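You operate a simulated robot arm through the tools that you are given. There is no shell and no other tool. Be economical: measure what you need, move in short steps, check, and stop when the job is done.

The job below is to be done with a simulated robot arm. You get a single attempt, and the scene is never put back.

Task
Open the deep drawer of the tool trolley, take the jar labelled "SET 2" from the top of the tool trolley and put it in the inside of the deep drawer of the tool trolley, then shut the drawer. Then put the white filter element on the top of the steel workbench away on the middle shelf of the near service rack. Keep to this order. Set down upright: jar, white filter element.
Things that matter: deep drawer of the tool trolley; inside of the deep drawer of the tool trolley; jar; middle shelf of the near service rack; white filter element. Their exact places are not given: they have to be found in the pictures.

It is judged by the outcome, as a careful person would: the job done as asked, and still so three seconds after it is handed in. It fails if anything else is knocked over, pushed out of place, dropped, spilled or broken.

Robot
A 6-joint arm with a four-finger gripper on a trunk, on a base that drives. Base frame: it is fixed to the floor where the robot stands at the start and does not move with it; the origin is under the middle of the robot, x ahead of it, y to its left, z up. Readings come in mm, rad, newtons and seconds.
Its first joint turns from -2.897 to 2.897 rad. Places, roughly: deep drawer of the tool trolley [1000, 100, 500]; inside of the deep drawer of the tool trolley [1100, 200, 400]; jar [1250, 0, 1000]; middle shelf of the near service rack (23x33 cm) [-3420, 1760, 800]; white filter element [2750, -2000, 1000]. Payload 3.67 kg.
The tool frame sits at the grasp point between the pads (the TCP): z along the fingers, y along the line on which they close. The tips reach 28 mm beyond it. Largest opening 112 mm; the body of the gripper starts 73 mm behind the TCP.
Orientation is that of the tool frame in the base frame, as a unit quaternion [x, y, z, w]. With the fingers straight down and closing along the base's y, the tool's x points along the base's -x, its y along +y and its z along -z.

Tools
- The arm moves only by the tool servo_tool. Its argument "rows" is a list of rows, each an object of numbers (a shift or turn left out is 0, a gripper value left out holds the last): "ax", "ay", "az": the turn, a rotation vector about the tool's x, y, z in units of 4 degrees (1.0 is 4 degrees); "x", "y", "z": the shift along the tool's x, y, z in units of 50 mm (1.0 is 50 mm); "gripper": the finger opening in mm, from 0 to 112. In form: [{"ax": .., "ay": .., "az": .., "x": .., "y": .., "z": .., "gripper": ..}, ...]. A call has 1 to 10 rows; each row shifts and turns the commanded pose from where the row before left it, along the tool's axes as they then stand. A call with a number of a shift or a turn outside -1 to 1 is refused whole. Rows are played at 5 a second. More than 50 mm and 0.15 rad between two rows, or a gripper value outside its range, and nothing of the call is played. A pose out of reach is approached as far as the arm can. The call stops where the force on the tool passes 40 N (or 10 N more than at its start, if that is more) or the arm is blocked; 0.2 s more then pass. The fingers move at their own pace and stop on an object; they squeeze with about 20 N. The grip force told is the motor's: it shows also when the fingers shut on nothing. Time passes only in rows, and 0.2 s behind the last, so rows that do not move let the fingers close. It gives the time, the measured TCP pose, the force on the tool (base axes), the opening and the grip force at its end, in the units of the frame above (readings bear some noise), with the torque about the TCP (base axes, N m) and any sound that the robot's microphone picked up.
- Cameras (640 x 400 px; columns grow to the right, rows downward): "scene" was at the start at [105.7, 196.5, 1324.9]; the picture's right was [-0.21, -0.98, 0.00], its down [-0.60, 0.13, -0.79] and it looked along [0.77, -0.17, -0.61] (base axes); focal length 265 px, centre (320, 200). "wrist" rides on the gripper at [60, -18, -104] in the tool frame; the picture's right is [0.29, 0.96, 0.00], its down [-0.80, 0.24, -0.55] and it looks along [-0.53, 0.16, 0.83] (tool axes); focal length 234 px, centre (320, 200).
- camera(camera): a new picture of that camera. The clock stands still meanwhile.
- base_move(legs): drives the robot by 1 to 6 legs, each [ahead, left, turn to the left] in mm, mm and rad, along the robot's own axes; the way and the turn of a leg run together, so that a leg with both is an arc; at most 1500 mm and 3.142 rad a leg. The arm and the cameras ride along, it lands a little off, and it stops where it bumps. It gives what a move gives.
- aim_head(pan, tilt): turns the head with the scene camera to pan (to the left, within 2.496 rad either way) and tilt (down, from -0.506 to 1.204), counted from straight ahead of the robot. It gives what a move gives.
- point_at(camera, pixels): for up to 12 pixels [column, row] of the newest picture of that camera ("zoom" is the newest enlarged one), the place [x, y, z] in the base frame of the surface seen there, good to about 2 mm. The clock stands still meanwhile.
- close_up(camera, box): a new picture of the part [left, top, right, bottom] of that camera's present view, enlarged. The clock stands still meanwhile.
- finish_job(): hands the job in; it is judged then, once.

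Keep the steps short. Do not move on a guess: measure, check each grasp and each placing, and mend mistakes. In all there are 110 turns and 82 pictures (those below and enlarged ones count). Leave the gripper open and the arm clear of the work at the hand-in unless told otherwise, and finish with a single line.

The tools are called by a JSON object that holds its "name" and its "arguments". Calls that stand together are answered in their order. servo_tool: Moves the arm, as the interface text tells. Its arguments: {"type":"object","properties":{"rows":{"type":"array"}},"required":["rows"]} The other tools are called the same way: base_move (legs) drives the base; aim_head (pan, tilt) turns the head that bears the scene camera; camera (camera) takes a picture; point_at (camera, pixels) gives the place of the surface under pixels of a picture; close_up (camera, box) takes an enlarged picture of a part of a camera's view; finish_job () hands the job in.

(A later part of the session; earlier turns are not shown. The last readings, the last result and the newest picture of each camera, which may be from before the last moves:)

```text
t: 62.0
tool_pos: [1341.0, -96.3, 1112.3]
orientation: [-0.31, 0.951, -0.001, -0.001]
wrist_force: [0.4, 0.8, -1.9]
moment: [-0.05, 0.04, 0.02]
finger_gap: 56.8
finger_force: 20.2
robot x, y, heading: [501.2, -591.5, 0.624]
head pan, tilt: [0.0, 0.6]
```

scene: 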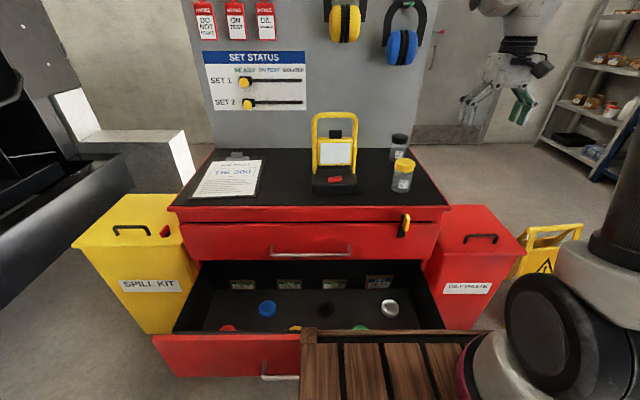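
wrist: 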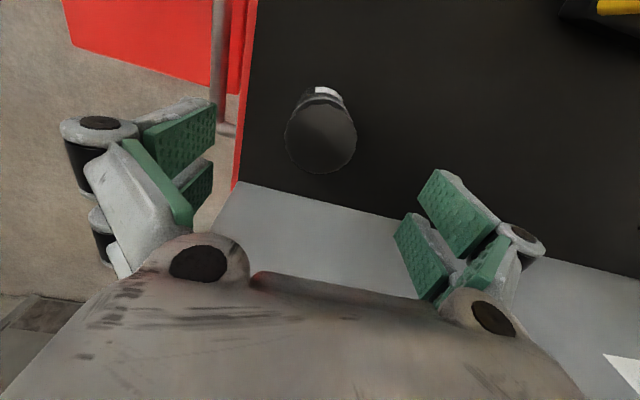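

The jar is held at z 1112. I'll back the base 330 mm so the arm can work over the drawer, then look into it.

{"name": "base_move", "arguments": {"legs": [[-330, 0, 0.006]]}}

{"name": "aim_head", "arguments": {"pan": 0.1, "tilt": 0.75}}

{"name": "camera", "arguments": {"camera": "scene"}}

```text
t: 64.2
tool_pos: [1070.5, -285.0, 1113.0]
orientation: [-0.313, 0.95, 0.001, 0.0]
wrist_force: [0.1, 0.1, 0.1]
moment: [-0.01, -0.01, 0.02]
finger_gap: 56.7
finger_force: 19.7
robot x, y, heading: [232.4, -783.9, 0.636]
head pan, tilt: [0.0, 0.6]
```

```text
t: 64.9
tool_pos: [1070.2, -285.6, 1112.2]
orientation: [-0.313, 0.95, 0.0, 0.0]
wrist_force: [0.0, 0.4, -0.6]
moment: [-0.01, 0.01, -0.03]
finger_gap: 56.6
finger_force: 19.9
robot x, y, heading: [232.3, -786.5, 0.638]
head pan, tilt: [0.099, 0.75]
```

```text
51 pictures are left
```

scene: 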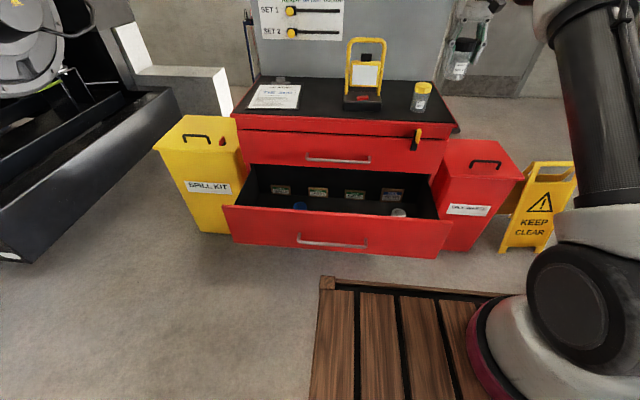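

From the earlier overhead view I worked out that the front-row rolls sit near s≈488 and 714, with a clear gap between them at s≈601, t≈612, or about (848, −125). I'll carry the jar there while high, then check with the wrist camera.

{"name": "servo_tool", "arguments": {"rows": [{"x": 0.277, "y": 0.867}, {"x": 0.277, "y": 0.867}, {"x": 0.277, "y": 0.867}, {"x": 0.277, "y": 0.867}, {"x": 0.277, "y": 0.867}, {"x": 0.277, "y": 0.867}]}}

{"name": "camera", "arguments": {"camera": "wrist"}}

```text
t: 66.3
tool_pos: [847.9, -124.3, 1111.6]
orientation: [-0.313, 0.95, 0.001, -0.001]
wrist_force: [1.6, -0.7, -0.1]
moment: [0.05, 0.07, -0.01]
finger_gap: 56.6
finger_force: 20.0
robot x, y, heading: [230.7, -786.0, 0.63]
head pan, tilt: [0.099, 0.75]
```

```text
50 pictures are left
```

wrist: 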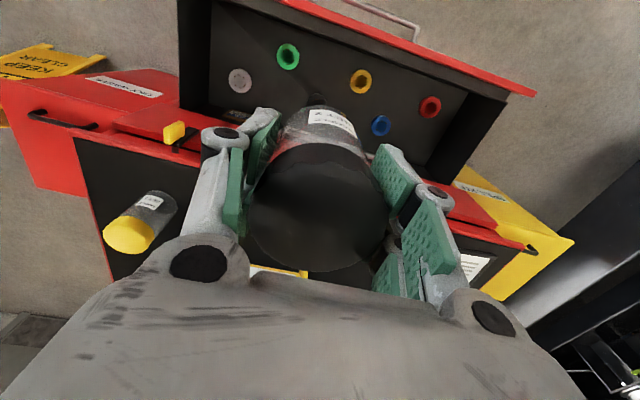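

The wrist camera now shows the drawer interior with all the rolls. I'll measure the rolls, the front rim and the walls.

{"name": "point_at", "arguments": {"camera": "wrist", "pixels": [[288, 43], [288, 70], [361, 68], [361, 95], [240, 93], [381, 114], [430, 95], [316, 98], [330, 50], [318, 22], [318, 6], [400, 130]]}}

{"name": "close_up", "arguments": {"camera": "wrist", "box": [200, 0, 460, 150]}}

```text
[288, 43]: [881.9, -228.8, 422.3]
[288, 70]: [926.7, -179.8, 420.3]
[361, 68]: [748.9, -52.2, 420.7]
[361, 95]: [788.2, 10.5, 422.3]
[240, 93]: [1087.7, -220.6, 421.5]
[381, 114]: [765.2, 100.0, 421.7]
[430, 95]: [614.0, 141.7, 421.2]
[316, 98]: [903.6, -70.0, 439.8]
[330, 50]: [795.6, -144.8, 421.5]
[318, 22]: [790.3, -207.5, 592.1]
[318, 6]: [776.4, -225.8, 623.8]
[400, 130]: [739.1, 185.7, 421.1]
```

```text
2.46 times, centred on (330, 75) of wrist
```

zoom: 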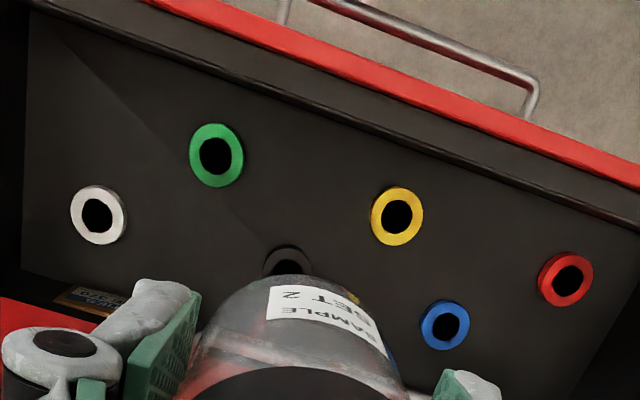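

Measured: green roll centre s≈698, yellow s≈470, black front edge t≈675, front panel inner face t≈516, floor z 421. The free spot is s≈588, t≈614, or (842, −113). I'll align and descend to z≈710.

{"name": "servo_tool", "arguments": {"rows": [{"x": -0.04, "y": 0.24}, {"z": 1}, {"z": 1}, {"z": 1}, {"z": 1}, {"z": 1}, {"z": 1}, {"z": 1}, {"z": 1}]}}

{"name": "camera", "arguments": {"camera": "scene"}}

{"name": "camera", "arguments": {"camera": "wrist"}}

```text
t: 68.3
tool_pos: [842.7, -115.3, 710.5]
orientation: [-0.312, 0.95, 0.0, 0.001]
wrist_force: [-0.2, 0.5, 0.5]
moment: [-0.04, -0.02, 0.03]
finger_gap: 56.9
finger_force: 19.5
robot x, y, heading: [231.2, -785.6, 0.636]
head pan, tilt: [0.099, 0.75]
```

```text
48 pictures are left
```

scene: 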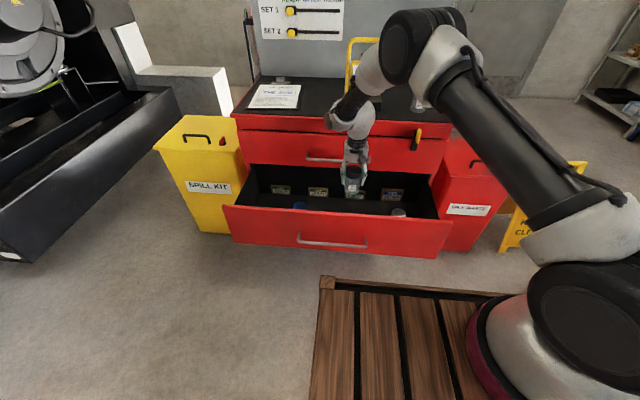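

```text
47 pictures are left
```

wrist: 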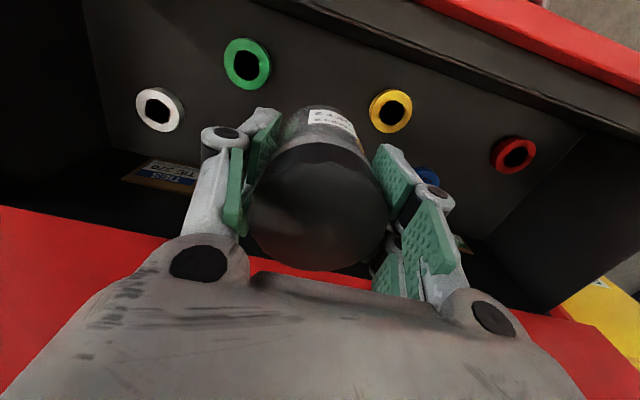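

I need to check arm clearances before going lower. I'll measure the elbow and wrist link parts.

{"name": "point_at", "arguments": {"camera": "scene", "pixels": [[410, 50], [375, 75], [384, 95], [345, 115], [338, 130], [365, 128], [450, 60], [395, 85], [352, 140], [470, 110]]}}

{"name": "close_up", "arguments": {"camera": "scene", "box": [280, 0, 480, 220]}}

```text
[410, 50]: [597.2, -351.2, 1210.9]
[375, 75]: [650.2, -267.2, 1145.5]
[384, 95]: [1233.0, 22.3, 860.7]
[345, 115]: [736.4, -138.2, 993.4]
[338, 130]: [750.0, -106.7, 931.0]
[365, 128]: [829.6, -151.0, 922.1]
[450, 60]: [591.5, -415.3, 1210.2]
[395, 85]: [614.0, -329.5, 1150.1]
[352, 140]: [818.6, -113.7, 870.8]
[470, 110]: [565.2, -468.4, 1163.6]
```

```text
1.82 times, centred on (380, 110) of scene
```

zoom: 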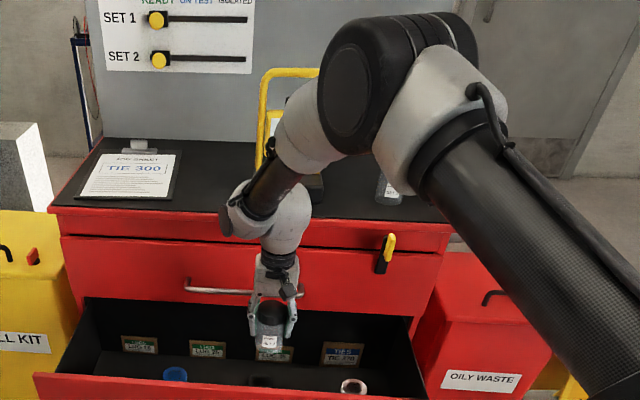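

The arm comes in from the robot's side, its parts stay clear of the upper handle and the front panel. I'll descend 205 mm further, slower at the end.

{"name": "servo_tool", "arguments": {"rows": [{"z": 0.7}, {"z": 0.7}, {"z": 0.7}, {"z": 0.7}, {"z": 0.7}, {"z": 0.6}]}}

{"name": "camera", "arguments": {"camera": "wrist"}}

```text
t: 69.7
tool_pos: [843.5, -113.9, 506.4]
orientation: [-0.312, 0.95, 0.0, 0.0]
wrist_force: [0.1, -0.8, 0.1]
moment: [-0.04, 0.01, -0.04]
finger_gap: 56.5
finger_force: 20.2
robot x, y, heading: [231.3, -788.8, 0.636]
head pan, tilt: [0.099, 0.75]
```

```text
45 pictures are left
```

wrist: 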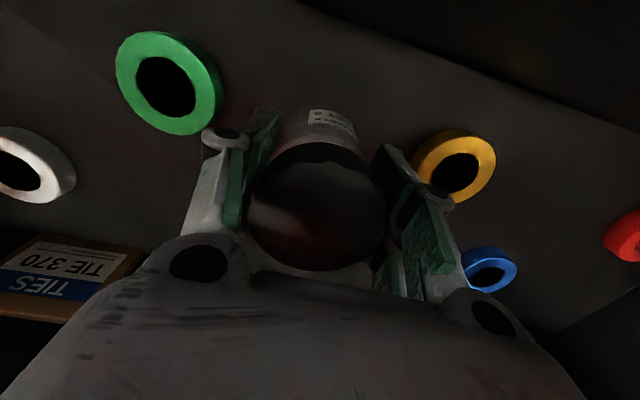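

The jar is 15 mm above the drawer floor, centred between the green and yellow rolls. I'll lower it 14 mm gently.

{"name": "servo_tool", "arguments": {"rows": [{"z": 0.1}, {"z": 0.08}, {"z": 0.06}, {"z": 0.04}, {}]}}

```text
t: 70.9
tool_pos: [842.7, -114.9, 491.2]
orientation: [-0.313, 0.95, 0.0, 0.001]
wrist_force: [-0.4, -0.2, -0.3]
moment: [-0.01, 0.02, 0.02]
finger_gap: 56.3
finger_force: 20.7
robot x, y, heading: [226.7, -784.3, 0.635]
head pan, tilt: [0.099, 0.75]
```

No contact yet. I'll lower in small steps until the force shows.

{"name": "servo_tool", "arguments": {"rows": [{"z": 0.03}, {"z": 0.03}, {}]}}

```text
t: 71.7
tool_pos: [842.9, -114.7, 491.0]
orientation: [-0.314, 0.95, 0.0, 0.001]
wrist_force: [1.5, 1.9, 3.8]
moment: [-0.34, 0.37, 0.02]
finger_gap: 56.0
finger_force: 20.2
robot x, y, heading: [229.8, -787.0, 0.635]
head pan, tilt: [0.099, 0.75]
```

Contact (3.8 N up, and z no longer drops). I'll open gently and check before rising.

{"name": "servo_tool", "arguments": {"rows": [{"gripper": 66}, {"gripper": 76}, {"gripper": 80}, {}]}}

{"name": "servo_tool", "arguments": {"rows": [{"z": -0.4}, {"z": -0.6}, {"z": -1}, {"z": -1}, {"z": -1}]}}

{"name": "camera", "arguments": {"camera": "wrist"}}

```text
t: 72.7
tool_pos: [843.7, -114.8, 489.8]
orientation: [-0.312, 0.95, 0.0, 0.0]
wrist_force: [1.8, 1.3, 3.7]
moment: [-0.36, 0.36, 0.01]
finger_gap: 80.1
finger_force: 0.2
robot x, y, heading: [230.6, -785.0, 0.632]
head pan, tilt: [0.099, 0.75]
```

```text
t: 73.9
tool_pos: [842.2, -115.6, 691.4]
orientation: [-0.313, 0.95, 0.0, 0.001]
wrist_force: [-1.0, -0.5, -0.5]
moment: [-0.01, -0.01, 0.0]
finger_gap: 79.7
finger_force: 0.0
robot x, y, heading: [231.2, -786.6, 0.636]
head pan, tilt: [0.099, 0.75]
```

```text
44 pictures are left
```

wrist: 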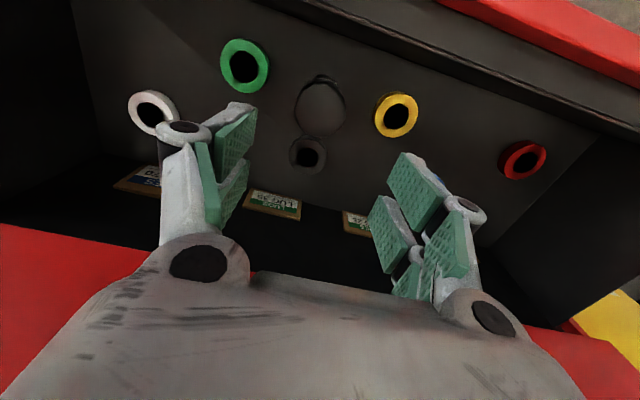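

The jar stands in the drawer. I'll check that its lid height fits standing on the floor (about 521), with an enlarged view.

{"name": "close_up", "arguments": {"camera": "wrist", "box": [230, 30, 430, 190]}}

{"name": "point_at", "arguments": {"camera": "wrist", "pixels": [[320, 95], [305, 105], [338, 105], [320, 125], [320, 108], [305, 168]]}}

```text
2.50 times, centred on (330, 110) of wrist
```

zoom: 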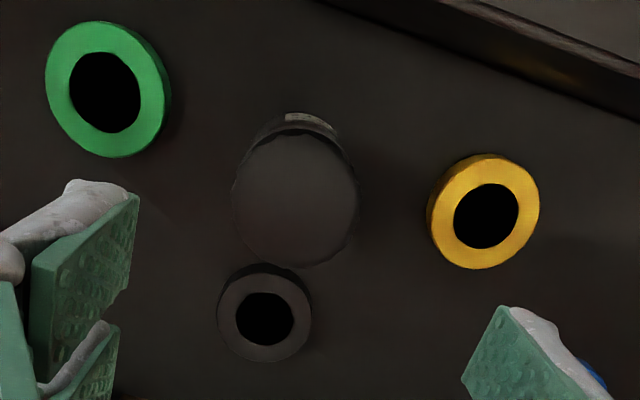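

```text
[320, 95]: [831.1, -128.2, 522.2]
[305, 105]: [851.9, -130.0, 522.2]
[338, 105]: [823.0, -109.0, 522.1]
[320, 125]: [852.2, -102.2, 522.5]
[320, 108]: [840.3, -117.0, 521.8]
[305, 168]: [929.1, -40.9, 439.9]
```

The jar stands upright (lid flat at z 522) and all rolls are untouched. To shut the drawer I'll push its front with closed, tilted fingers above the handle. First I'll raise straight up and then back the base off.

{"name": "servo_tool", "arguments": {"rows": [{"z": -1, "gripper": 0}, {"z": -1}, {"z": -1}, {"z": -1}, {"z": -1}, {"z": -1}]}}

{"name": "base_move", "arguments": {"legs": [[-170, 0, 0]]}}

{"name": "servo_tool", "arguments": {"rows": [{"ay": -1}, {"ay": -1}, {"ay": -1}, {"ay": -1}, {"ay": -1}, {"ay": -1}, {"ay": -1}, {"ay": -1}, {"ay": -1}, {"ay": -1}]}}

```text
t: 75.3
tool_pos: [842.2, -113.9, 991.1]
orientation: [-0.313, 0.95, -0.001, 0.0]
wrist_force: [0.9, 1.0, -0.6]
moment: [-0.01, 0.05, 0.03]
finger_gap: 0.0
finger_force: 19.9
robot x, y, heading: [232.5, -781.9, 0.633]
head pan, tilt: [0.099, 0.75]
```

```text
t: 76.8
tool_pos: [705.4, -214.4, 991.3]
orientation: [-0.314, 0.949, 0.001, 0.001]
wrist_force: [-0.4, -1.2, 0.2]
moment: [-0.01, 0.03, -0.04]
finger_gap: 0.0
finger_force: 20.0
robot x, y, heading: [93.9, -885.4, 0.637]
head pan, tilt: [0.099, 0.75]
```

```text
t: 79.0
tool_pos: [703.4, -215.5, 990.2]
orientation: [-0.295, 0.892, 0.107, 0.325]
wrist_force: [0.1, -0.2, 0.3]
moment: [-0.01, 0.0, 0.01]
finger_gap: 0.2
finger_force: 19.4
robot x, y, heading: [88.1, -884.6, 0.637]
head pan, tilt: [0.099, 0.75]
```

The tool is tilted about 40° forward at t≈441. I'll lower 400 mm straight down to z≈590, in front of the drawer panel and above its handle.

{"name": "servo_tool", "arguments": {"rows": [{"z": 0.76, "x": 0.64}, {"z": 0.76, "x": 0.64}, {"z": 0.76, "x": 0.64}, {"z": 0.76, "x": 0.64}, {"z": 0.76, "x": 0.64}, {"z": 0.76, "x": 0.64}, {"z": 0.76, "x": 0.64}, {"z": 0.76, "x": 0.64}]}}

{"name": "camera", "arguments": {"camera": "scene"}}

```text
t: 80.8
tool_pos: [708.0, -211.4, 593.6]
orientation: [-0.296, 0.892, 0.102, 0.326]
wrist_force: [-0.3, 0.1, -0.5]
moment: [-0.02, 0.03, -0.02]
finger_gap: 0.0
finger_force: 20.4
out of reach, approached as far as the arm can: row 8
robot x, y, heading: [91.9, -888.1, 0.636]
head pan, tilt: [0.099, 0.75]
```

```text
42 pictures are left
```

scene: 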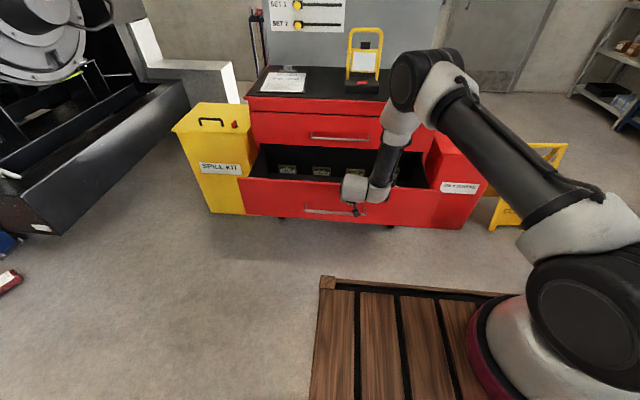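

The hand is in front of the panel at (350, 190) in the picture. I'll push forward in 25 mm steps and watch the force.

{"name": "servo_tool", "arguments": {"rows": [{"z": 0.32, "x": -0.38}, {"z": 0.32, "x": -0.38}, {"z": 0.32, "x": -0.38}, {"z": 0.32, "x": -0.38}, {"z": 0.32, "x": -0.38}, {"z": 0.32, "x": -0.38}]}}

```text
t: 82.2
tool_pos: [826.3, -123.1, 595.6]
orientation: [-0.295, 0.892, 0.107, 0.325]
wrist_force: [0.4, 0.3, 1.0]
moment: [0.01, 0.01, 0.0]
finger_gap: 0.0
finger_force: 19.9
robot x, y, heading: [93.0, -889.7, 0.635]
head pan, tilt: [0.099, 0.75]
```

Little force shows; I'll check whether the drawer is moving.

{"name": "close_up", "arguments": {"camera": "scene", "box": [230, 60, 490, 240]}}

```text
2.22 times, centred on (360, 150) of scene
```

zoom: 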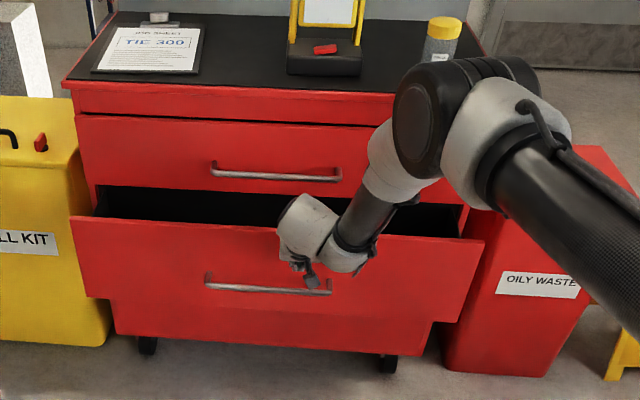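

The drawer is closing. I'll continue the push.

{"name": "servo_tool", "arguments": {"rows": [{"z": 0.32, "x": -0.38}, {"z": 0.32, "x": -0.38}, {"z": 0.32, "x": -0.38}, {"z": 0.32, "x": -0.38}, {"z": 0.25, "x": -0.3}]}}

```text
t: 83.4
tool_pos: [894.3, -70.0, 597.0]
orientation: [-0.295, 0.892, 0.107, 0.324]
wrist_force: [0.3, -0.4, 0.7]
moment: [0.04, 0.01, 0.02]
finger_gap: 0.0
finger_force: 35.8
out of reach, approached as far as the arm can: row 4, 5
robot x, y, heading: [91.5, -889.1, 0.636]
head pan, tilt: [0.099, 0.75]
```

I reached the arm's extent at t≈681 with about 70 mm left. I'll drive the base ahead 55 mm and finish the push with the arm under force watch.

{"name": "base_move", "arguments": {"legs": [[55, 0, 0]]}}

{"name": "close_up", "arguments": {"camera": "scene", "box": [230, 60, 490, 240]}}

```text
t: 84.3
tool_pos: [938.4, -35.7, 595.9]
orientation: [-0.294, 0.892, 0.107, 0.326]
wrist_force: [-1.7, 0.2, 0.3]
moment: [-0.03, 0.0, 0.0]
finger_gap: 0.1
finger_force: 35.9
robot x, y, heading: [136.9, -849.7, 0.633]
head pan, tilt: [0.099, 0.75]
```

```text
2.22 times, centred on (360, 150) of scene
```

zoom: 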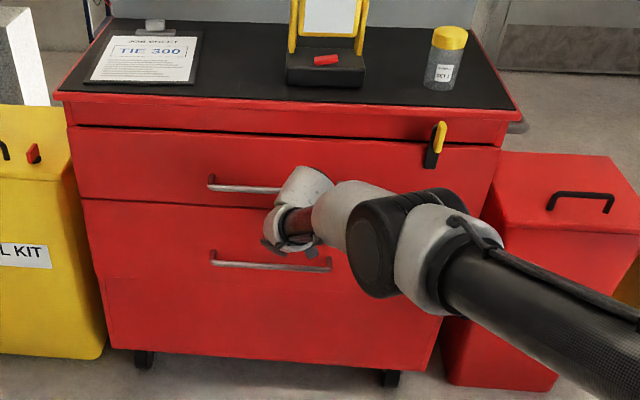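

It looks nearly flush. I'll push in small steps until the force rises.

{"name": "servo_tool", "arguments": {"rows": [{"z": 0.13, "x": -0.15}, {"z": 0.13, "x": -0.15}, {"z": 0.13, "x": -0.15}]}}

{"name": "point_at", "arguments": {"camera": "zoom", "pixels": [[130, 180], [130, 240], [180, 240], [180, 180], [410, 190], [360, 330]]}}

```text
t: 85.1
tool_pos: [938.5, -37.3, 597.1]
orientation: [-0.295, 0.892, 0.107, 0.325]
wrist_force: [-0.2, -1.3, 0.6]
moment: [-0.04, 0.0, 0.0]
finger_gap: 0.0
finger_force: 35.6
out of reach, approached as far as the arm can: row 1, 2, 3
robot x, y, heading: [137.7, -852.2, 0.637]
head pan, tilt: [0.099, 0.75]
```

```text
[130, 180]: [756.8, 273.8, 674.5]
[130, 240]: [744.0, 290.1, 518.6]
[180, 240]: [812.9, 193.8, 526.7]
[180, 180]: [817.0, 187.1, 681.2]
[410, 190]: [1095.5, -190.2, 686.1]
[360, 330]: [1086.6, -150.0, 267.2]
```

The lower front measures t≈771–772, flush with the upper drawer and equal to its original closed place, so the drawer is shut. I'll back away and lift the arm, returning the tool to straight down.

{"name": "base_move", "arguments": {"legs": [[-250, 0, 0]]}}

{"name": "servo_tool", "arguments": {"rows": [{"z": -0.76, "x": -0.64, "gripper": 112}, {"z": -0.76, "x": -0.64}, {"z": -0.76, "x": -0.64}, {"z": -0.76, "x": -0.64}, {"z": -0.76, "x": -0.64}, {"z": -0.76, "x": -0.64}, {"z": -0.76, "x": -0.64}, {"z": -0.76, "x": -0.64}, {"z": -0.76, "x": -0.64}]}}

{"name": "servo_tool", "arguments": {"rows": [{"ay": 1}, {"ay": 1}, {"ay": 1}, {"ay": 1}, {"ay": 1}, {"ay": 1}, {"ay": 1}, {"ay": 1}, {"ay": 1}, {"ay": 1}]}}

{"name": "aim_head", "arguments": {"pan": -1.1, "tilt": 0.35}}

{"name": "camera", "arguments": {"camera": "scene"}}

```text
t: 86.9
tool_pos: [736.3, -185.2, 596.1]
orientation: [-0.295, 0.893, 0.106, 0.324]
wrist_force: [0.5, -0.5, 0.2]
moment: [0.02, -0.02, -0.02]
finger_gap: 0.1
finger_force: 35.6
robot x, y, heading: [-65.1, -1005.2, 0.641]
head pan, tilt: [0.099, 0.75]
```

```text
t: 88.9
tool_pos: [736.1, -185.6, 1044.6]
orientation: [-0.296, 0.892, 0.107, 0.324]
wrist_force: [0.1, 0.6, -1.3]
moment: [0.0, -0.06, -0.03]
finger_gap: 112.0
finger_force: 0.0
robot x, y, heading: [-64.3, -1003.7, 0.639]
head pan, tilt: [0.099, 0.75]
```

```text
t: 91.1
tool_pos: [714.8, -216.7, 1033.7]
orientation: [-0.307, 0.929, 0.065, 0.198]
wrist_force: [-0.1, -0.1, -0.4]
moment: [0.01, -0.02, 0.0]
finger_gap: 112.0
finger_force: 0.1
out of reach, approached as far as the arm can: row 2, 3, 4, 5, 6, 7, 8, 9, 10
robot x, y, heading: [-67.3, -1004.7, 0.645]
head pan, tilt: [0.099, 0.75]
```

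```text
t: 92.5
tool_pos: [714.3, -217.2, 1033.8]
orientation: [-0.307, 0.929, 0.065, 0.198]
wrist_force: [0.2, -0.4, -0.3]
moment: [0.0, 0.01, -0.02]
finger_gap: 112.1
finger_force: 0.1
robot x, y, heading: [-64.4, -1003.1, 0.632]
head pan, tilt: [-1.1, 0.351]
```

```text
39 pictures are left
```

scene: 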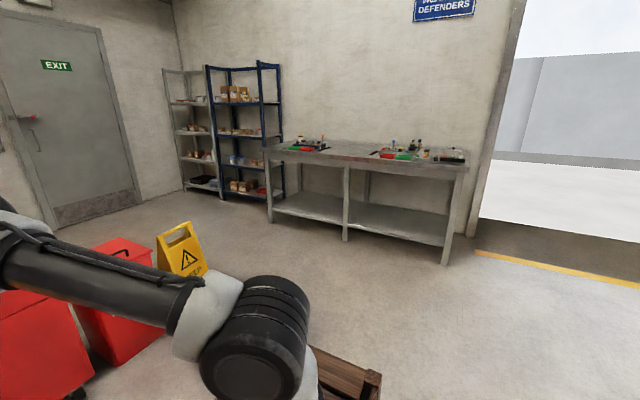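

The steel workbench with its items is visible. I'll pull the arm in (it was overstretched) and finish straightening the tool, then enlarge the bench view.

{"name": "servo_tool", "arguments": {"rows": [{"x": 0.9, "z": -0.4}, {"x": 0.9, "z": -0.4}, {"x": 0.9, "z": -0.4}, {"x": 0.9, "z": -0.4}, {"ay": 1}, {"ay": 1}, {"ay": 1}, {"ay": 1}, {"ay": 1}, {"ay": 1}]}}

{"name": "close_up", "arguments": {"camera": "scene", "box": [260, 115, 480, 205]}}

{"name": "point_at", "arguments": {"camera": "scene", "pixels": [[300, 148], [400, 150], [455, 178], [266, 152], [462, 175], [443, 265], [272, 222], [325, 146]]}}

```text
t: 94.7
tool_pos: [557.4, -334.3, 1034.2]
orientation: [-0.313, 0.95, 0.0, 0.0]
wrist_force: [0.9, -0.3, -0.8]
moment: [0.02, 0.01, 0.02]
finger_gap: 111.9
finger_force: 0.1
robot x, y, heading: [-61.2, -1002.4, 0.635]
head pan, tilt: [-1.1, 0.351]
```

```text
2.91 times, centred on (370, 160) of scene
```

zoom: 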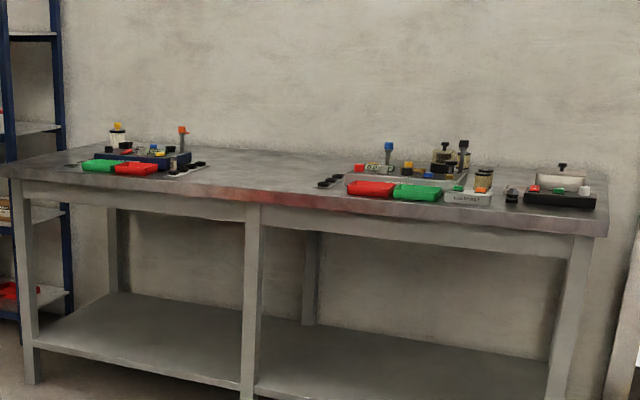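

```text
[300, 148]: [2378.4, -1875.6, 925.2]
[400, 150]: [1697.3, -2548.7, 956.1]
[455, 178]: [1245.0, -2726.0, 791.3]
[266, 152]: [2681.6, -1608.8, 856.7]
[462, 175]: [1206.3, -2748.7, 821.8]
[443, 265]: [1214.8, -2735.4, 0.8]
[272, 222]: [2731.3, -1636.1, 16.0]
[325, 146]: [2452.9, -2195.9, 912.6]
```

The bench's front edge runs from (2682, −1609) to (1206, −2749). I'll pull the arm in, turn to face the bench (heading −0.913), go forward, then slide left along it, keeping well away from the yellow sign.

{"name": "servo_tool", "arguments": {"rows": [{"x": 0.8, "y": -0.55, "z": -0.2}, {"x": 0.8, "y": -0.55, "z": -0.2}, {"x": 0.8, "y": -0.55, "z": -0.2}, {"x": 0.8, "y": -0.55, "z": -0.2}, {"x": 0.8, "y": -0.55, "z": -0.2}]}}

{"name": "base_move", "arguments": {"legs": [[0, 0, -1.548], [1364, 0, 0]]}}

{"name": "aim_head", "arguments": {"pan": 0.9, "tilt": 0.5}}

{"name": "camera", "arguments": {"camera": "scene"}}

```text
t: 95.9
tool_pos: [478.5, -564.5, 1082.4]
orientation: [-0.315, 0.949, 0.0, 0.0]
wrist_force: [0.4, 1.0, -1.1]
moment: [-0.07, 0.05, 0.01]
finger_gap: 112.3
finger_force: 0.0
robot x, y, heading: [-68.1, -1003.7, 0.638]
head pan, tilt: [-1.1, 0.351]
```

```text
t: 106.5
tool_pos: [1210.5, -2620.6, 1082.7]
orientation: [0.443, 0.896, 0.0, 0.001]
wrist_force: [0.0, 0.2, 0.0]
moment: [0.04, -0.01, -0.02]
finger_gap: 111.9
finger_force: 0.1
robot x, y, heading: [763.3, -2082.2, -0.923]
head pan, tilt: [-1.1, 0.351]
```

```text
t: 108.4
tool_pos: [1210.3, -2621.1, 1082.7]
orientation: [0.444, 0.896, -0.001, 0.0]
wrist_force: [-0.5, 0.2, -0.7]
moment: [0.0, 0.03, 0.03]
finger_gap: 112.1
finger_force: 0.0
robot x, y, heading: [763.1, -2084.8, -0.92]
head pan, tilt: [0.901, 0.499]
```

```text
37 pictures are left
```

scene: 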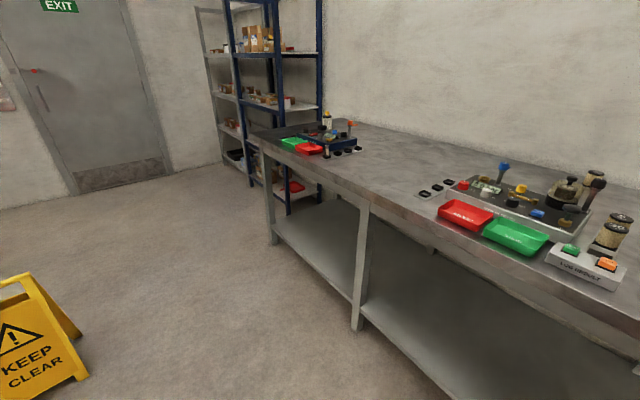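

I'm clear of the sign. I'll enlarge the bench's far-left cluster and measure the sign and bench edge.

{"name": "close_up", "arguments": {"camera": "scene", "box": [250, 100, 390, 187]}}

{"name": "point_at", "arguments": {"camera": "scene", "pixels": [[253, 135], [360, 200], [500, 282], [88, 375], [80, 335], [252, 182], [286, 205], [270, 243]]}}

```text
4.57 times, centred on (320, 144) of scene
```

zoom: 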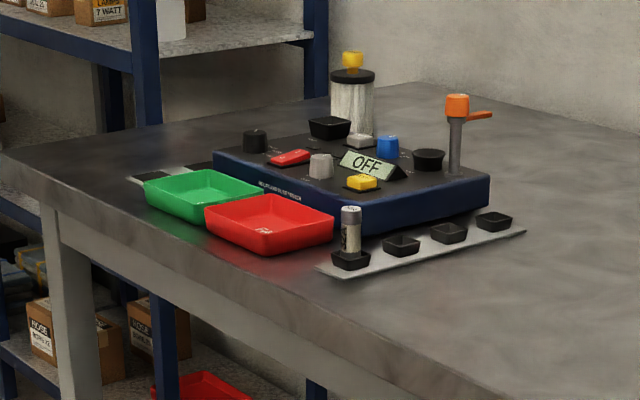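

```text
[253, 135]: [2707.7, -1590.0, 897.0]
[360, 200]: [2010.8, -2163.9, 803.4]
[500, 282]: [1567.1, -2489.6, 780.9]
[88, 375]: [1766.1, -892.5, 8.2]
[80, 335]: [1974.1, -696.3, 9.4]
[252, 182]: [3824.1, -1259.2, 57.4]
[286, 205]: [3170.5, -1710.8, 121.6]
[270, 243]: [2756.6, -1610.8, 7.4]
```

The sign's nearest foot is at (1766, −892), so I'll go 110 mm further ahead, then left 1480 mm, and look at the station closely.

{"name": "base_move", "arguments": {"legs": [[110, 0, 0.007], [0, 1480, 0]]}}

{"name": "aim_head", "arguments": {"pan": -0.1, "tilt": 0.6}}

{"name": "camera", "arguments": {"camera": "scene"}}

```text
t: 116.6
tool_pos: [2454.9, -1800.1, 1083.0]
orientation: [0.44, 0.898, 0.0, 0.001]
wrist_force: [0.8, 0.4, 0.5]
moment: [-0.02, 0.01, 0.01]
finger_gap: 112.1
finger_force: 0.0
robot x, y, heading: [2005.8, -1270.3, -0.916]
head pan, tilt: [0.901, 0.499]
```

```text
t: 117.8
tool_pos: [2455.8, -1799.5, 1081.9]
orientation: [0.44, 0.898, 0.001, 0.0]
wrist_force: [0.0, 0.3, -0.3]
moment: [-0.02, -0.01, 0.01]
finger_gap: 112.0
finger_force: 0.0
robot x, y, heading: [2003.0, -1264.5, -0.916]
head pan, tilt: [-0.099, 0.6]
```

```text
35 pictures are left
```

scene: 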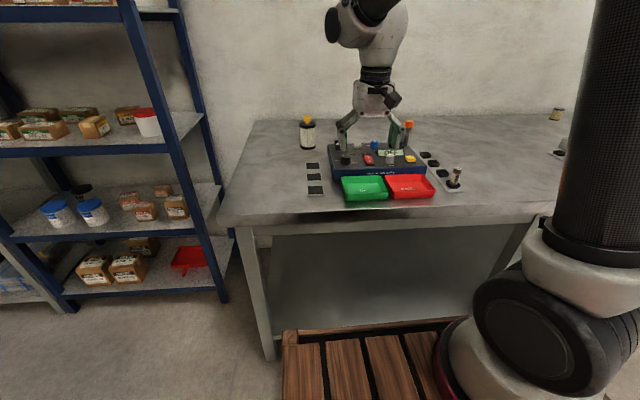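

Now I'll enlarge the left station, with the white cylinder at (307, 132) and the red/green trays.

{"name": "close_up", "arguments": {"camera": "scene", "box": [290, 100, 370, 150]}}

{"name": "point_at", "arguments": {"camera": "zoom", "pixels": [[136, 200], [136, 240], [136, 280], [136, 345], [136, 375], [136, 130], [90, 250], [185, 250]]}}

{"name": "close_up", "arguments": {"camera": "scene", "box": [300, 130, 476, 220]}}

```text
8.00 times, centred on (330, 125) of scene
```

zoom: 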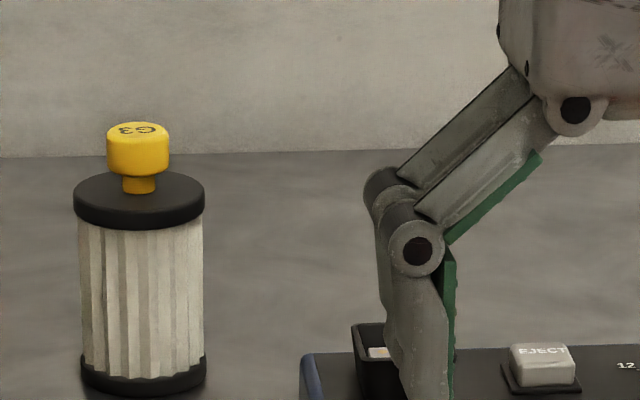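

```text
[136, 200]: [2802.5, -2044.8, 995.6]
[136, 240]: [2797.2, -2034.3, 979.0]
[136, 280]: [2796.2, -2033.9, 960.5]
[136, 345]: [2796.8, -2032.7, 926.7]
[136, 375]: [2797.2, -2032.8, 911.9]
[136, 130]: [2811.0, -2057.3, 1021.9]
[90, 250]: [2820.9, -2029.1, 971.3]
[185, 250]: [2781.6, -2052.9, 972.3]
```

```text
3.64 times, centred on (388, 175) of scene
```

zoom: 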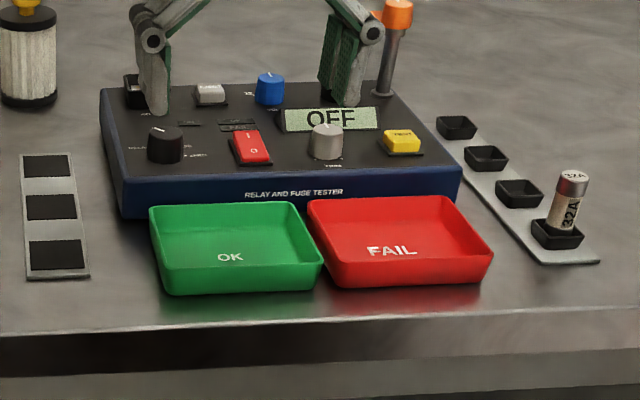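

This is the white pleated filter element: black end caps, yellow knob, about 66 mm across, base z≈898, knob top z≈1025. How I grasp it depends on the headroom on the rack, so I'll glance toward the rack first.

{"name": "aim_head", "arguments": {"pan": -2.49, "tilt": 0.2}}

{"name": "camera", "arguments": {"camera": "scene"}}

```text
t: 120.0
tool_pos: [2455.5, -1801.2, 1082.1]
orientation: [0.44, 0.898, 0.0, 0.0]
wrist_force: [-0.2, 0.8, -0.1]
moment: [-0.05, 0.01, 0.01]
finger_gap: 112.1
finger_force: 0.0
robot x, y, heading: [2002.9, -1264.7, -0.916]
head pan, tilt: [-2.491, 0.201]
```

```text
32 pictures are left
```

scene: 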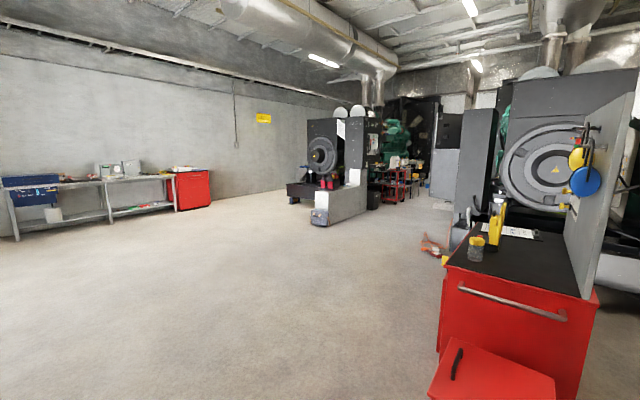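

Something with red frames is seen at about (395, 180), where the rack should be. I'll enlarge it.

{"name": "close_up", "arguments": {"camera": "scene", "box": [350, 145, 446, 215]}}

{"name": "point_at", "arguments": {"camera": "zoom", "pixels": [[310, 200], [320, 140], [240, 225], [300, 290], [380, 180], [200, 260], [150, 290], [330, 220]]}}

```text
5.71 times, centred on (398, 180) of scene
```

zoom: 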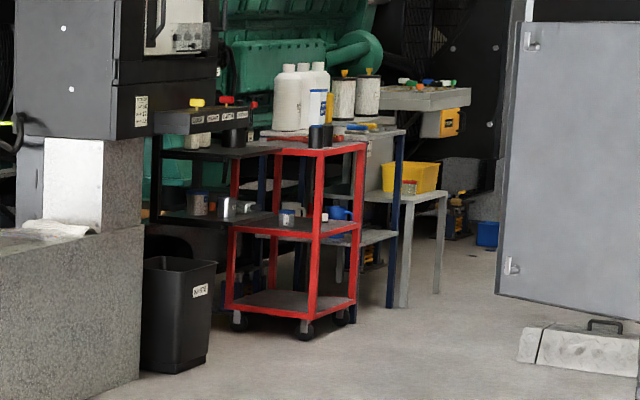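

```text
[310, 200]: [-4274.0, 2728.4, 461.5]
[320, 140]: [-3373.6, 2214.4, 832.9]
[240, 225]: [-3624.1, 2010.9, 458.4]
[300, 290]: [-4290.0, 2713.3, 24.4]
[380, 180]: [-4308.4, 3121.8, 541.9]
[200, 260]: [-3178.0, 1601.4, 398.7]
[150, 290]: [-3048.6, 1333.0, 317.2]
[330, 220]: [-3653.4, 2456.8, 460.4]
```

A red cart stands before a dark rack with a labelled bar holding knobbed filter elements. I'll measure that rack's levels.

{"name": "point_at", "arguments": {"camera": "zoom", "pixels": [[240, 152], [200, 152], [180, 215], [200, 115], [240, 118], [196, 103], [158, 160], [265, 150], [200, 142], [165, 155], [270, 215], [225, 100]]}}

{"name": "close_up", "arguments": {"camera": "scene", "box": [370, 155, 410, 195]}}

```text
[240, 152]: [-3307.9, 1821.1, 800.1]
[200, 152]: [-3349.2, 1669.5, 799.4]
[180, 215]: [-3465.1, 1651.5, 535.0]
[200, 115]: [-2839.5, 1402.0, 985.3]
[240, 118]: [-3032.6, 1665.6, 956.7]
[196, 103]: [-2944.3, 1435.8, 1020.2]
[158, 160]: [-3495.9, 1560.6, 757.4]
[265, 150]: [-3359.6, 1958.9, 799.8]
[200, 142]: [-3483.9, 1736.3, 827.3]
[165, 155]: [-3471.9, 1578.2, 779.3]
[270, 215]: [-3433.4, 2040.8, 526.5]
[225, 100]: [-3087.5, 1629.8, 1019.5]
```

```text
10.00 times, centred on (390, 175) of scene
```

zoom: 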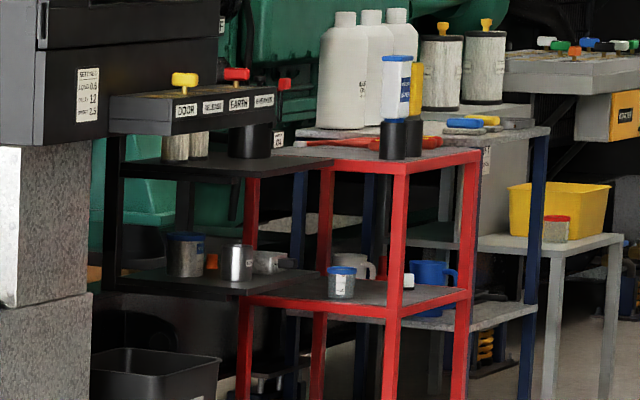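

The rack's target shelf is near z≈800. It may have limited headroom, so I'll grasp the filter with the tool tilted about 45° forward. I'll raise and tilt here, then drive ahead 220 mm and left 157 mm.

{"name": "servo_tool", "arguments": {"rows": [{"z": -1, "ay": -1}, {"ay": -1}, {"ay": -1}, {"ay": -1}, {"ay": -1}, {"ay": -1}, {"ay": -1}, {"ay": -1}, {"ay": -1}, {"ay": -1}]}}

{"name": "servo_tool", "arguments": {"rows": [{"ay": -1}, {"ay": -0.25, "gripper": 90}]}}

{"name": "base_move", "arguments": {"legs": [[0, 157, 0.003], [215, 0, 0]]}}

{"name": "aim_head", "arguments": {"pan": -0.2, "tilt": 0.6}}

{"name": "camera", "arguments": {"camera": "scene"}}

```text
t: 122.2
tool_pos: [2455.8, -1800.0, 1132.3]
orientation: [0.413, 0.844, -0.151, 0.308]
wrist_force: [0.8, 0.3, 0.0]
moment: [0.0, 0.0, -0.01]
finger_gap: 112.1
finger_force: 0.1
robot x, y, heading: [2003.7, -1264.7, -0.911]
head pan, tilt: [-2.491, 0.201]
```

```text
t: 122.8
tool_pos: [2456.1, -1800.3, 1132.2]
orientation: [0.406, 0.83, -0.169, 0.344]
wrist_force: [-0.3, 0.7, -0.5]
moment: [-0.01, 0.0, 0.0]
finger_gap: 90.2
finger_force: 0.1
robot x, y, heading: [2005.4, -1266.3, -0.914]
head pan, tilt: [-2.491, 0.201]
```

```text
t: 125.5
tool_pos: [2714.3, -1872.6, 1132.6]
orientation: [0.404, 0.831, -0.167, 0.344]
wrist_force: [-0.5, -0.6, -0.5]
moment: [0.0, -0.01, -0.01]
finger_gap: 90.2
finger_force: 0.1
robot x, y, heading: [2262.1, -1339.9, -0.908]
head pan, tilt: [-2.491, 0.201]
```

```text
t: 127.6
tool_pos: [2714.8, -1870.7, 1133.1]
orientation: [0.404, 0.831, -0.167, 0.344]
wrist_force: [0.1, 0.8, -0.8]
moment: [-0.03, 0.0, -0.01]
finger_gap: 90.1
finger_force: 0.1
robot x, y, heading: [2257.7, -1339.0, -0.912]
head pan, tilt: [-0.201, 0.6]
```

```text
29 pictures are left
```

scene: 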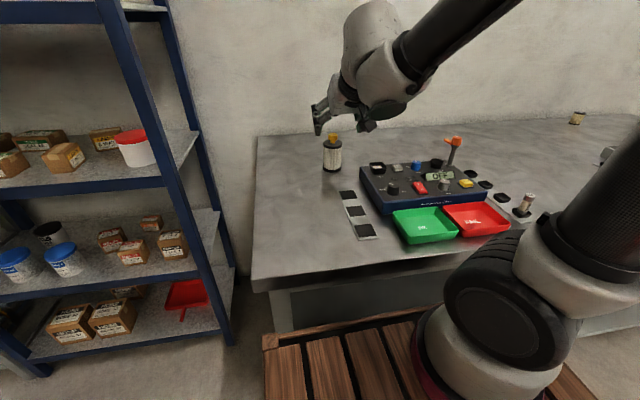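

I have a clear view of the filter at (332, 150). I'll enlarge and measure it precisely.

{"name": "close_up", "arguments": {"camera": "scene", "box": [296, 125, 376, 185]}}

{"name": "point_at", "arguments": {"camera": "zoom", "pixels": [[290, 110], [250, 155], [330, 155], [290, 200], [222, 210], [358, 210], [290, 310], [290, 345], [290, 375], [520, 270], [500, 320], [250, 100]]}}

```text
6.67 times, centred on (336, 155) of scene
```

zoom: 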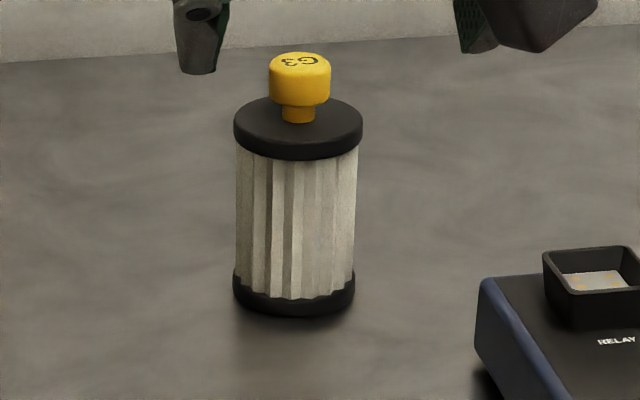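

```text
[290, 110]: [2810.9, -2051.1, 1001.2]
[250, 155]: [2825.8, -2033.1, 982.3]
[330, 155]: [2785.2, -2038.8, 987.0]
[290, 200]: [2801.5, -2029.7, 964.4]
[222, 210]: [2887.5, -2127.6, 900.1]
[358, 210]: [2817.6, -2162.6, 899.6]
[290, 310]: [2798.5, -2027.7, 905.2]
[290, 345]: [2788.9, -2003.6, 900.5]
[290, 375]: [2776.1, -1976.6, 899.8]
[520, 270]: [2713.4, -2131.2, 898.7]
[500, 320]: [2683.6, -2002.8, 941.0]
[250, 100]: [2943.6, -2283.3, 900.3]
```

The filter centre is about (2809, −2057) and the bench is z 900. I'll line up on the 45° approach line, advance halfway, and check with the wrist camera.

{"name": "servo_tool", "arguments": {"rows": [{"z": 0.4, "x": -0.4, "y": -0.7}, {"y": -0.12, "z": 0.8}, {"z": 0.8}, {"z": 0.8}]}}

{"name": "camera", "arguments": {"camera": "wrist"}}

```text
t: 128.6
tool_pos: [2752.3, -1985.7, 1048.6]
orientation: [0.408, 0.83, -0.171, 0.341]
wrist_force: [-0.7, 0.5, 1.2]
moment: [-0.04, -0.03, -0.01]
finger_gap: 90.0
finger_force: 0.1
out of reach, approached as far as the arm can: row 4
robot x, y, heading: [2260.9, -1344.2, -0.907]
head pan, tilt: [-0.201, 0.6]
```

```text
27 pictures are left
```

wrist: 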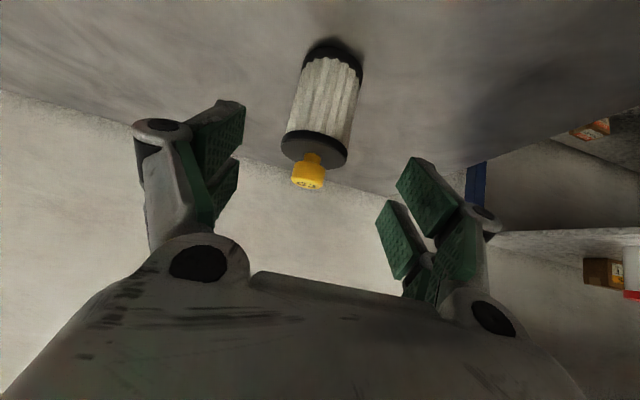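

The arm reports a reach limit on this line; earlier it worked best with the target to the left of the arm axis. The wrist view shows the filter well centred. I'll back off up the line, strafe the base right 150 mm, and re-approach with the hand moved left.

{"name": "servo_tool", "arguments": {"rows": [{"z": -0.9}, {"z": -0.9}, {"z": -0.6}]}}

{"name": "base_move", "arguments": {"legs": [[0, -160, 0]]}}

{"name": "servo_tool", "arguments": {"rows": [{"y": 0.8}, {"y": 0.8}, {"y": 0.8}, {"y": 0.8}]}}

```text
t: 129.4
tool_pos: [2701.5, -1917.1, 1132.7]
orientation: [0.402, 0.832, -0.168, 0.343]
wrist_force: [0.1, -0.3, -0.5]
moment: [-0.02, -0.03, 0.01]
finger_gap: 90.0
finger_force: 0.1
robot x, y, heading: [2257.1, -1340.0, -0.913]
head pan, tilt: [-0.201, 0.6]
```

```text
t: 130.9
tool_pos: [2574.0, -2017.7, 1133.6]
orientation: [0.405, 0.83, -0.168, 0.344]
wrist_force: [-1.3, -0.2, 0.3]
moment: [-0.03, 0.0, -0.01]
finger_gap: 89.9
finger_force: 0.1
robot x, y, heading: [2135.6, -1440.9, -0.91]
head pan, tilt: [-0.201, 0.6]
```

```text
t: 131.9
tool_pos: [2699.6, -1917.9, 1134.0]
orientation: [0.405, 0.83, -0.168, 0.345]
wrist_force: [0.6, -0.2, -0.3]
moment: [-0.01, -0.03, 0.05]
finger_gap: 90.2
finger_force: 0.1
robot x, y, heading: [2131.6, -1437.0, -0.909]
head pan, tilt: [-0.201, 0.6]
```

The hand is exactly on the approach line (177 mm forward, 177 mm down to the target). I'll advance 130 mm.

{"name": "servo_tool", "arguments": {"rows": [{"z": 0.9}, {"z": 0.9}, {"z": 0.8}]}}

```text
t: 132.7
tool_pos: [2755.7, -1990.4, 1041.6]
orientation: [0.405, 0.83, -0.168, 0.344]
wrist_force: [-0.3, 0.2, 1.4]
moment: [0.0, 0.01, -0.05]
finger_gap: 90.1
finger_force: 0.0
robot x, y, heading: [2133.4, -1439.6, -0.91]
head pan, tilt: [-0.201, 0.6]
```

It's tracking well. I'll advance the last 120 mm, then look before closing.

{"name": "servo_tool", "arguments": {"rows": [{"z": 0.8}, {"z": 0.8}, {"z": 0.8}]}}

{"name": "camera", "arguments": {"camera": "wrist"}}

{"name": "close_up", "arguments": {"camera": "scene", "box": [330, 90, 450, 180]}}

```text
t: 133.5
tool_pos: [2809.5, -2058.2, 956.0]
orientation: [0.405, 0.83, -0.168, 0.344]
wrist_force: [-0.6, 1.2, 1.3]
moment: [-0.01, 0.01, 0.0]
finger_gap: 90.0
finger_force: 0.0
robot x, y, heading: [2133.7, -1441.0, -0.912]
head pan, tilt: [-0.201, 0.6]
```

```text
26 pictures are left
```

wrist: 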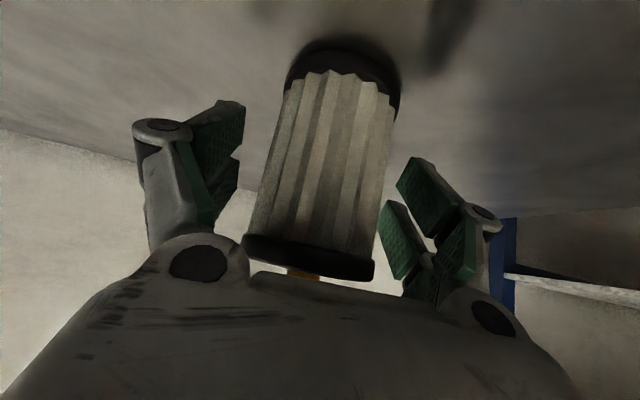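

```text
4.44 times, centred on (390, 135) of scene
```

zoom: 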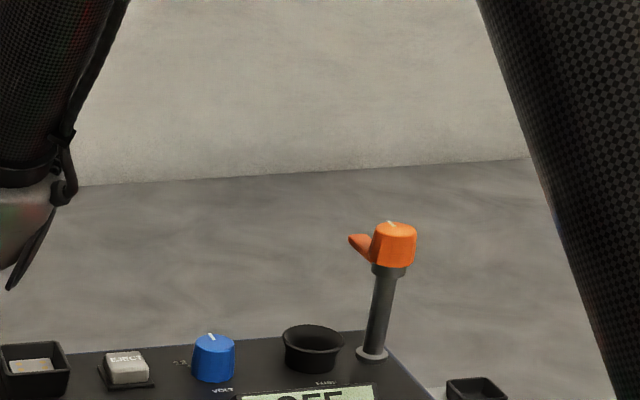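

The filter stands between the fingers. I'll close gently.

{"name": "servo_tool", "arguments": {"rows": [{"gripper": 70}, {"gripper": 50}, {"gripper": 40}, {}, {}]}}

```text
t: 134.7
tool_pos: [2809.6, -2059.4, 955.6]
orientation: [0.404, 0.831, -0.167, 0.345]
wrist_force: [0.1, -0.8, 0.1]
moment: [-0.06, 0.05, 0.01]
finger_gap: 63.4
finger_force: 19.6
robot x, y, heading: [2133.4, -1441.4, -0.906]
head pan, tilt: [-0.201, 0.6]
```

Gripped at 63.4 mm. I'll lift 90 mm straight up and check.

{"name": "servo_tool", "arguments": {"rows": [{"z": -0.4, "x": -0.4}, {"z": -0.64, "x": -0.64}, {"z": -0.3, "x": -0.3}]}}

{"name": "camera", "arguments": {"camera": "wrist"}}

```text
t: 135.5
tool_pos: [2810.2, -2057.8, 1051.4]
orientation: [0.404, 0.831, -0.167, 0.344]
wrist_force: [-0.2, -0.7, -2.9]
moment: [0.01, 0.0, -0.02]
finger_gap: 63.0
finger_force: 19.9
robot x, y, heading: [2131.0, -1439.4, -0.912]
head pan, tilt: [-0.201, 0.6]
```

```text
24 pictures are left
```

wrist: 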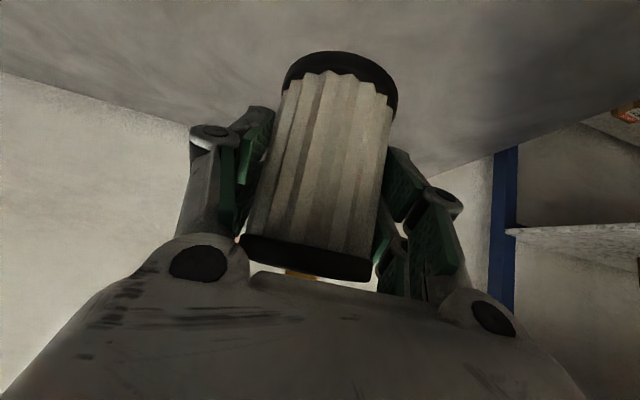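

The filter is held firmly and upright (TCP is 56 mm above its base). I'll raise it further, draw the arm in, and then drive back the way I came toward the open floor, turning to face the rack.

{"name": "servo_tool", "arguments": {"rows": [{"z": -0.6, "x": -0.6}, {"z": -0.6, "x": -0.6}, {"z": -0.7, "x": 0.7}, {"z": -0.7, "x": 0.7}, {"z": -0.7, "x": 0.7}, {"z": -0.7, "x": 0.7}, {"z": -0.7, "x": 0.7}]}}

{"name": "base_move", "arguments": {"legs": [[-200, 0, 0], [0, -1500, 0], [-500, 0, 0], [0, 0, -2.77], [1500, 0, 0]]}}

{"name": "aim_head", "arguments": {"pan": 0.0, "tilt": 0.2}}

{"name": "camera", "arguments": {"camera": "scene"}}

```text
t: 137.1
tool_pos: [2656.7, -1862.9, 1135.7]
orientation: [0.405, 0.831, -0.168, 0.343]
wrist_force: [1.1, -0.7, -2.7]
moment: [0.02, 0.04, -0.03]
finger_gap: 63.2
finger_force: 20.0
robot x, y, heading: [2134.3, -1439.1, -0.907]
head pan, tilt: [-0.201, 0.6]
```

```text
t: 161.8
tool_pos: [-1404.1, -822.2, 1135.1]
orientation: [0.89, -0.248, -0.369, -0.103]
wrist_force: [-0.3, -1.0, -1.7]
moment: [0.02, -0.05, -0.03]
finger_gap: 63.2
finger_force: 19.9
robot x, y, heading: [-764.2, -1033.1, 2.592]
head pan, tilt: [-0.201, 0.6]
```

```text
t: 162.7
tool_pos: [-1404.8, -822.7, 1136.2]
orientation: [0.89, -0.249, -0.368, -0.103]
wrist_force: [0.7, 1.1, -0.8]
moment: [-0.03, 0.0, 0.01]
finger_gap: 63.2
finger_force: 19.8
robot x, y, heading: [-765.4, -1034.2, 2.591]
head pan, tilt: [0.0, 0.201]
```

```text
23 pictures are left
```

scene: 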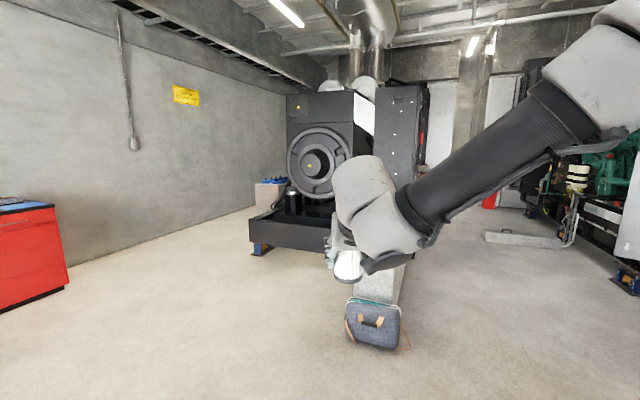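

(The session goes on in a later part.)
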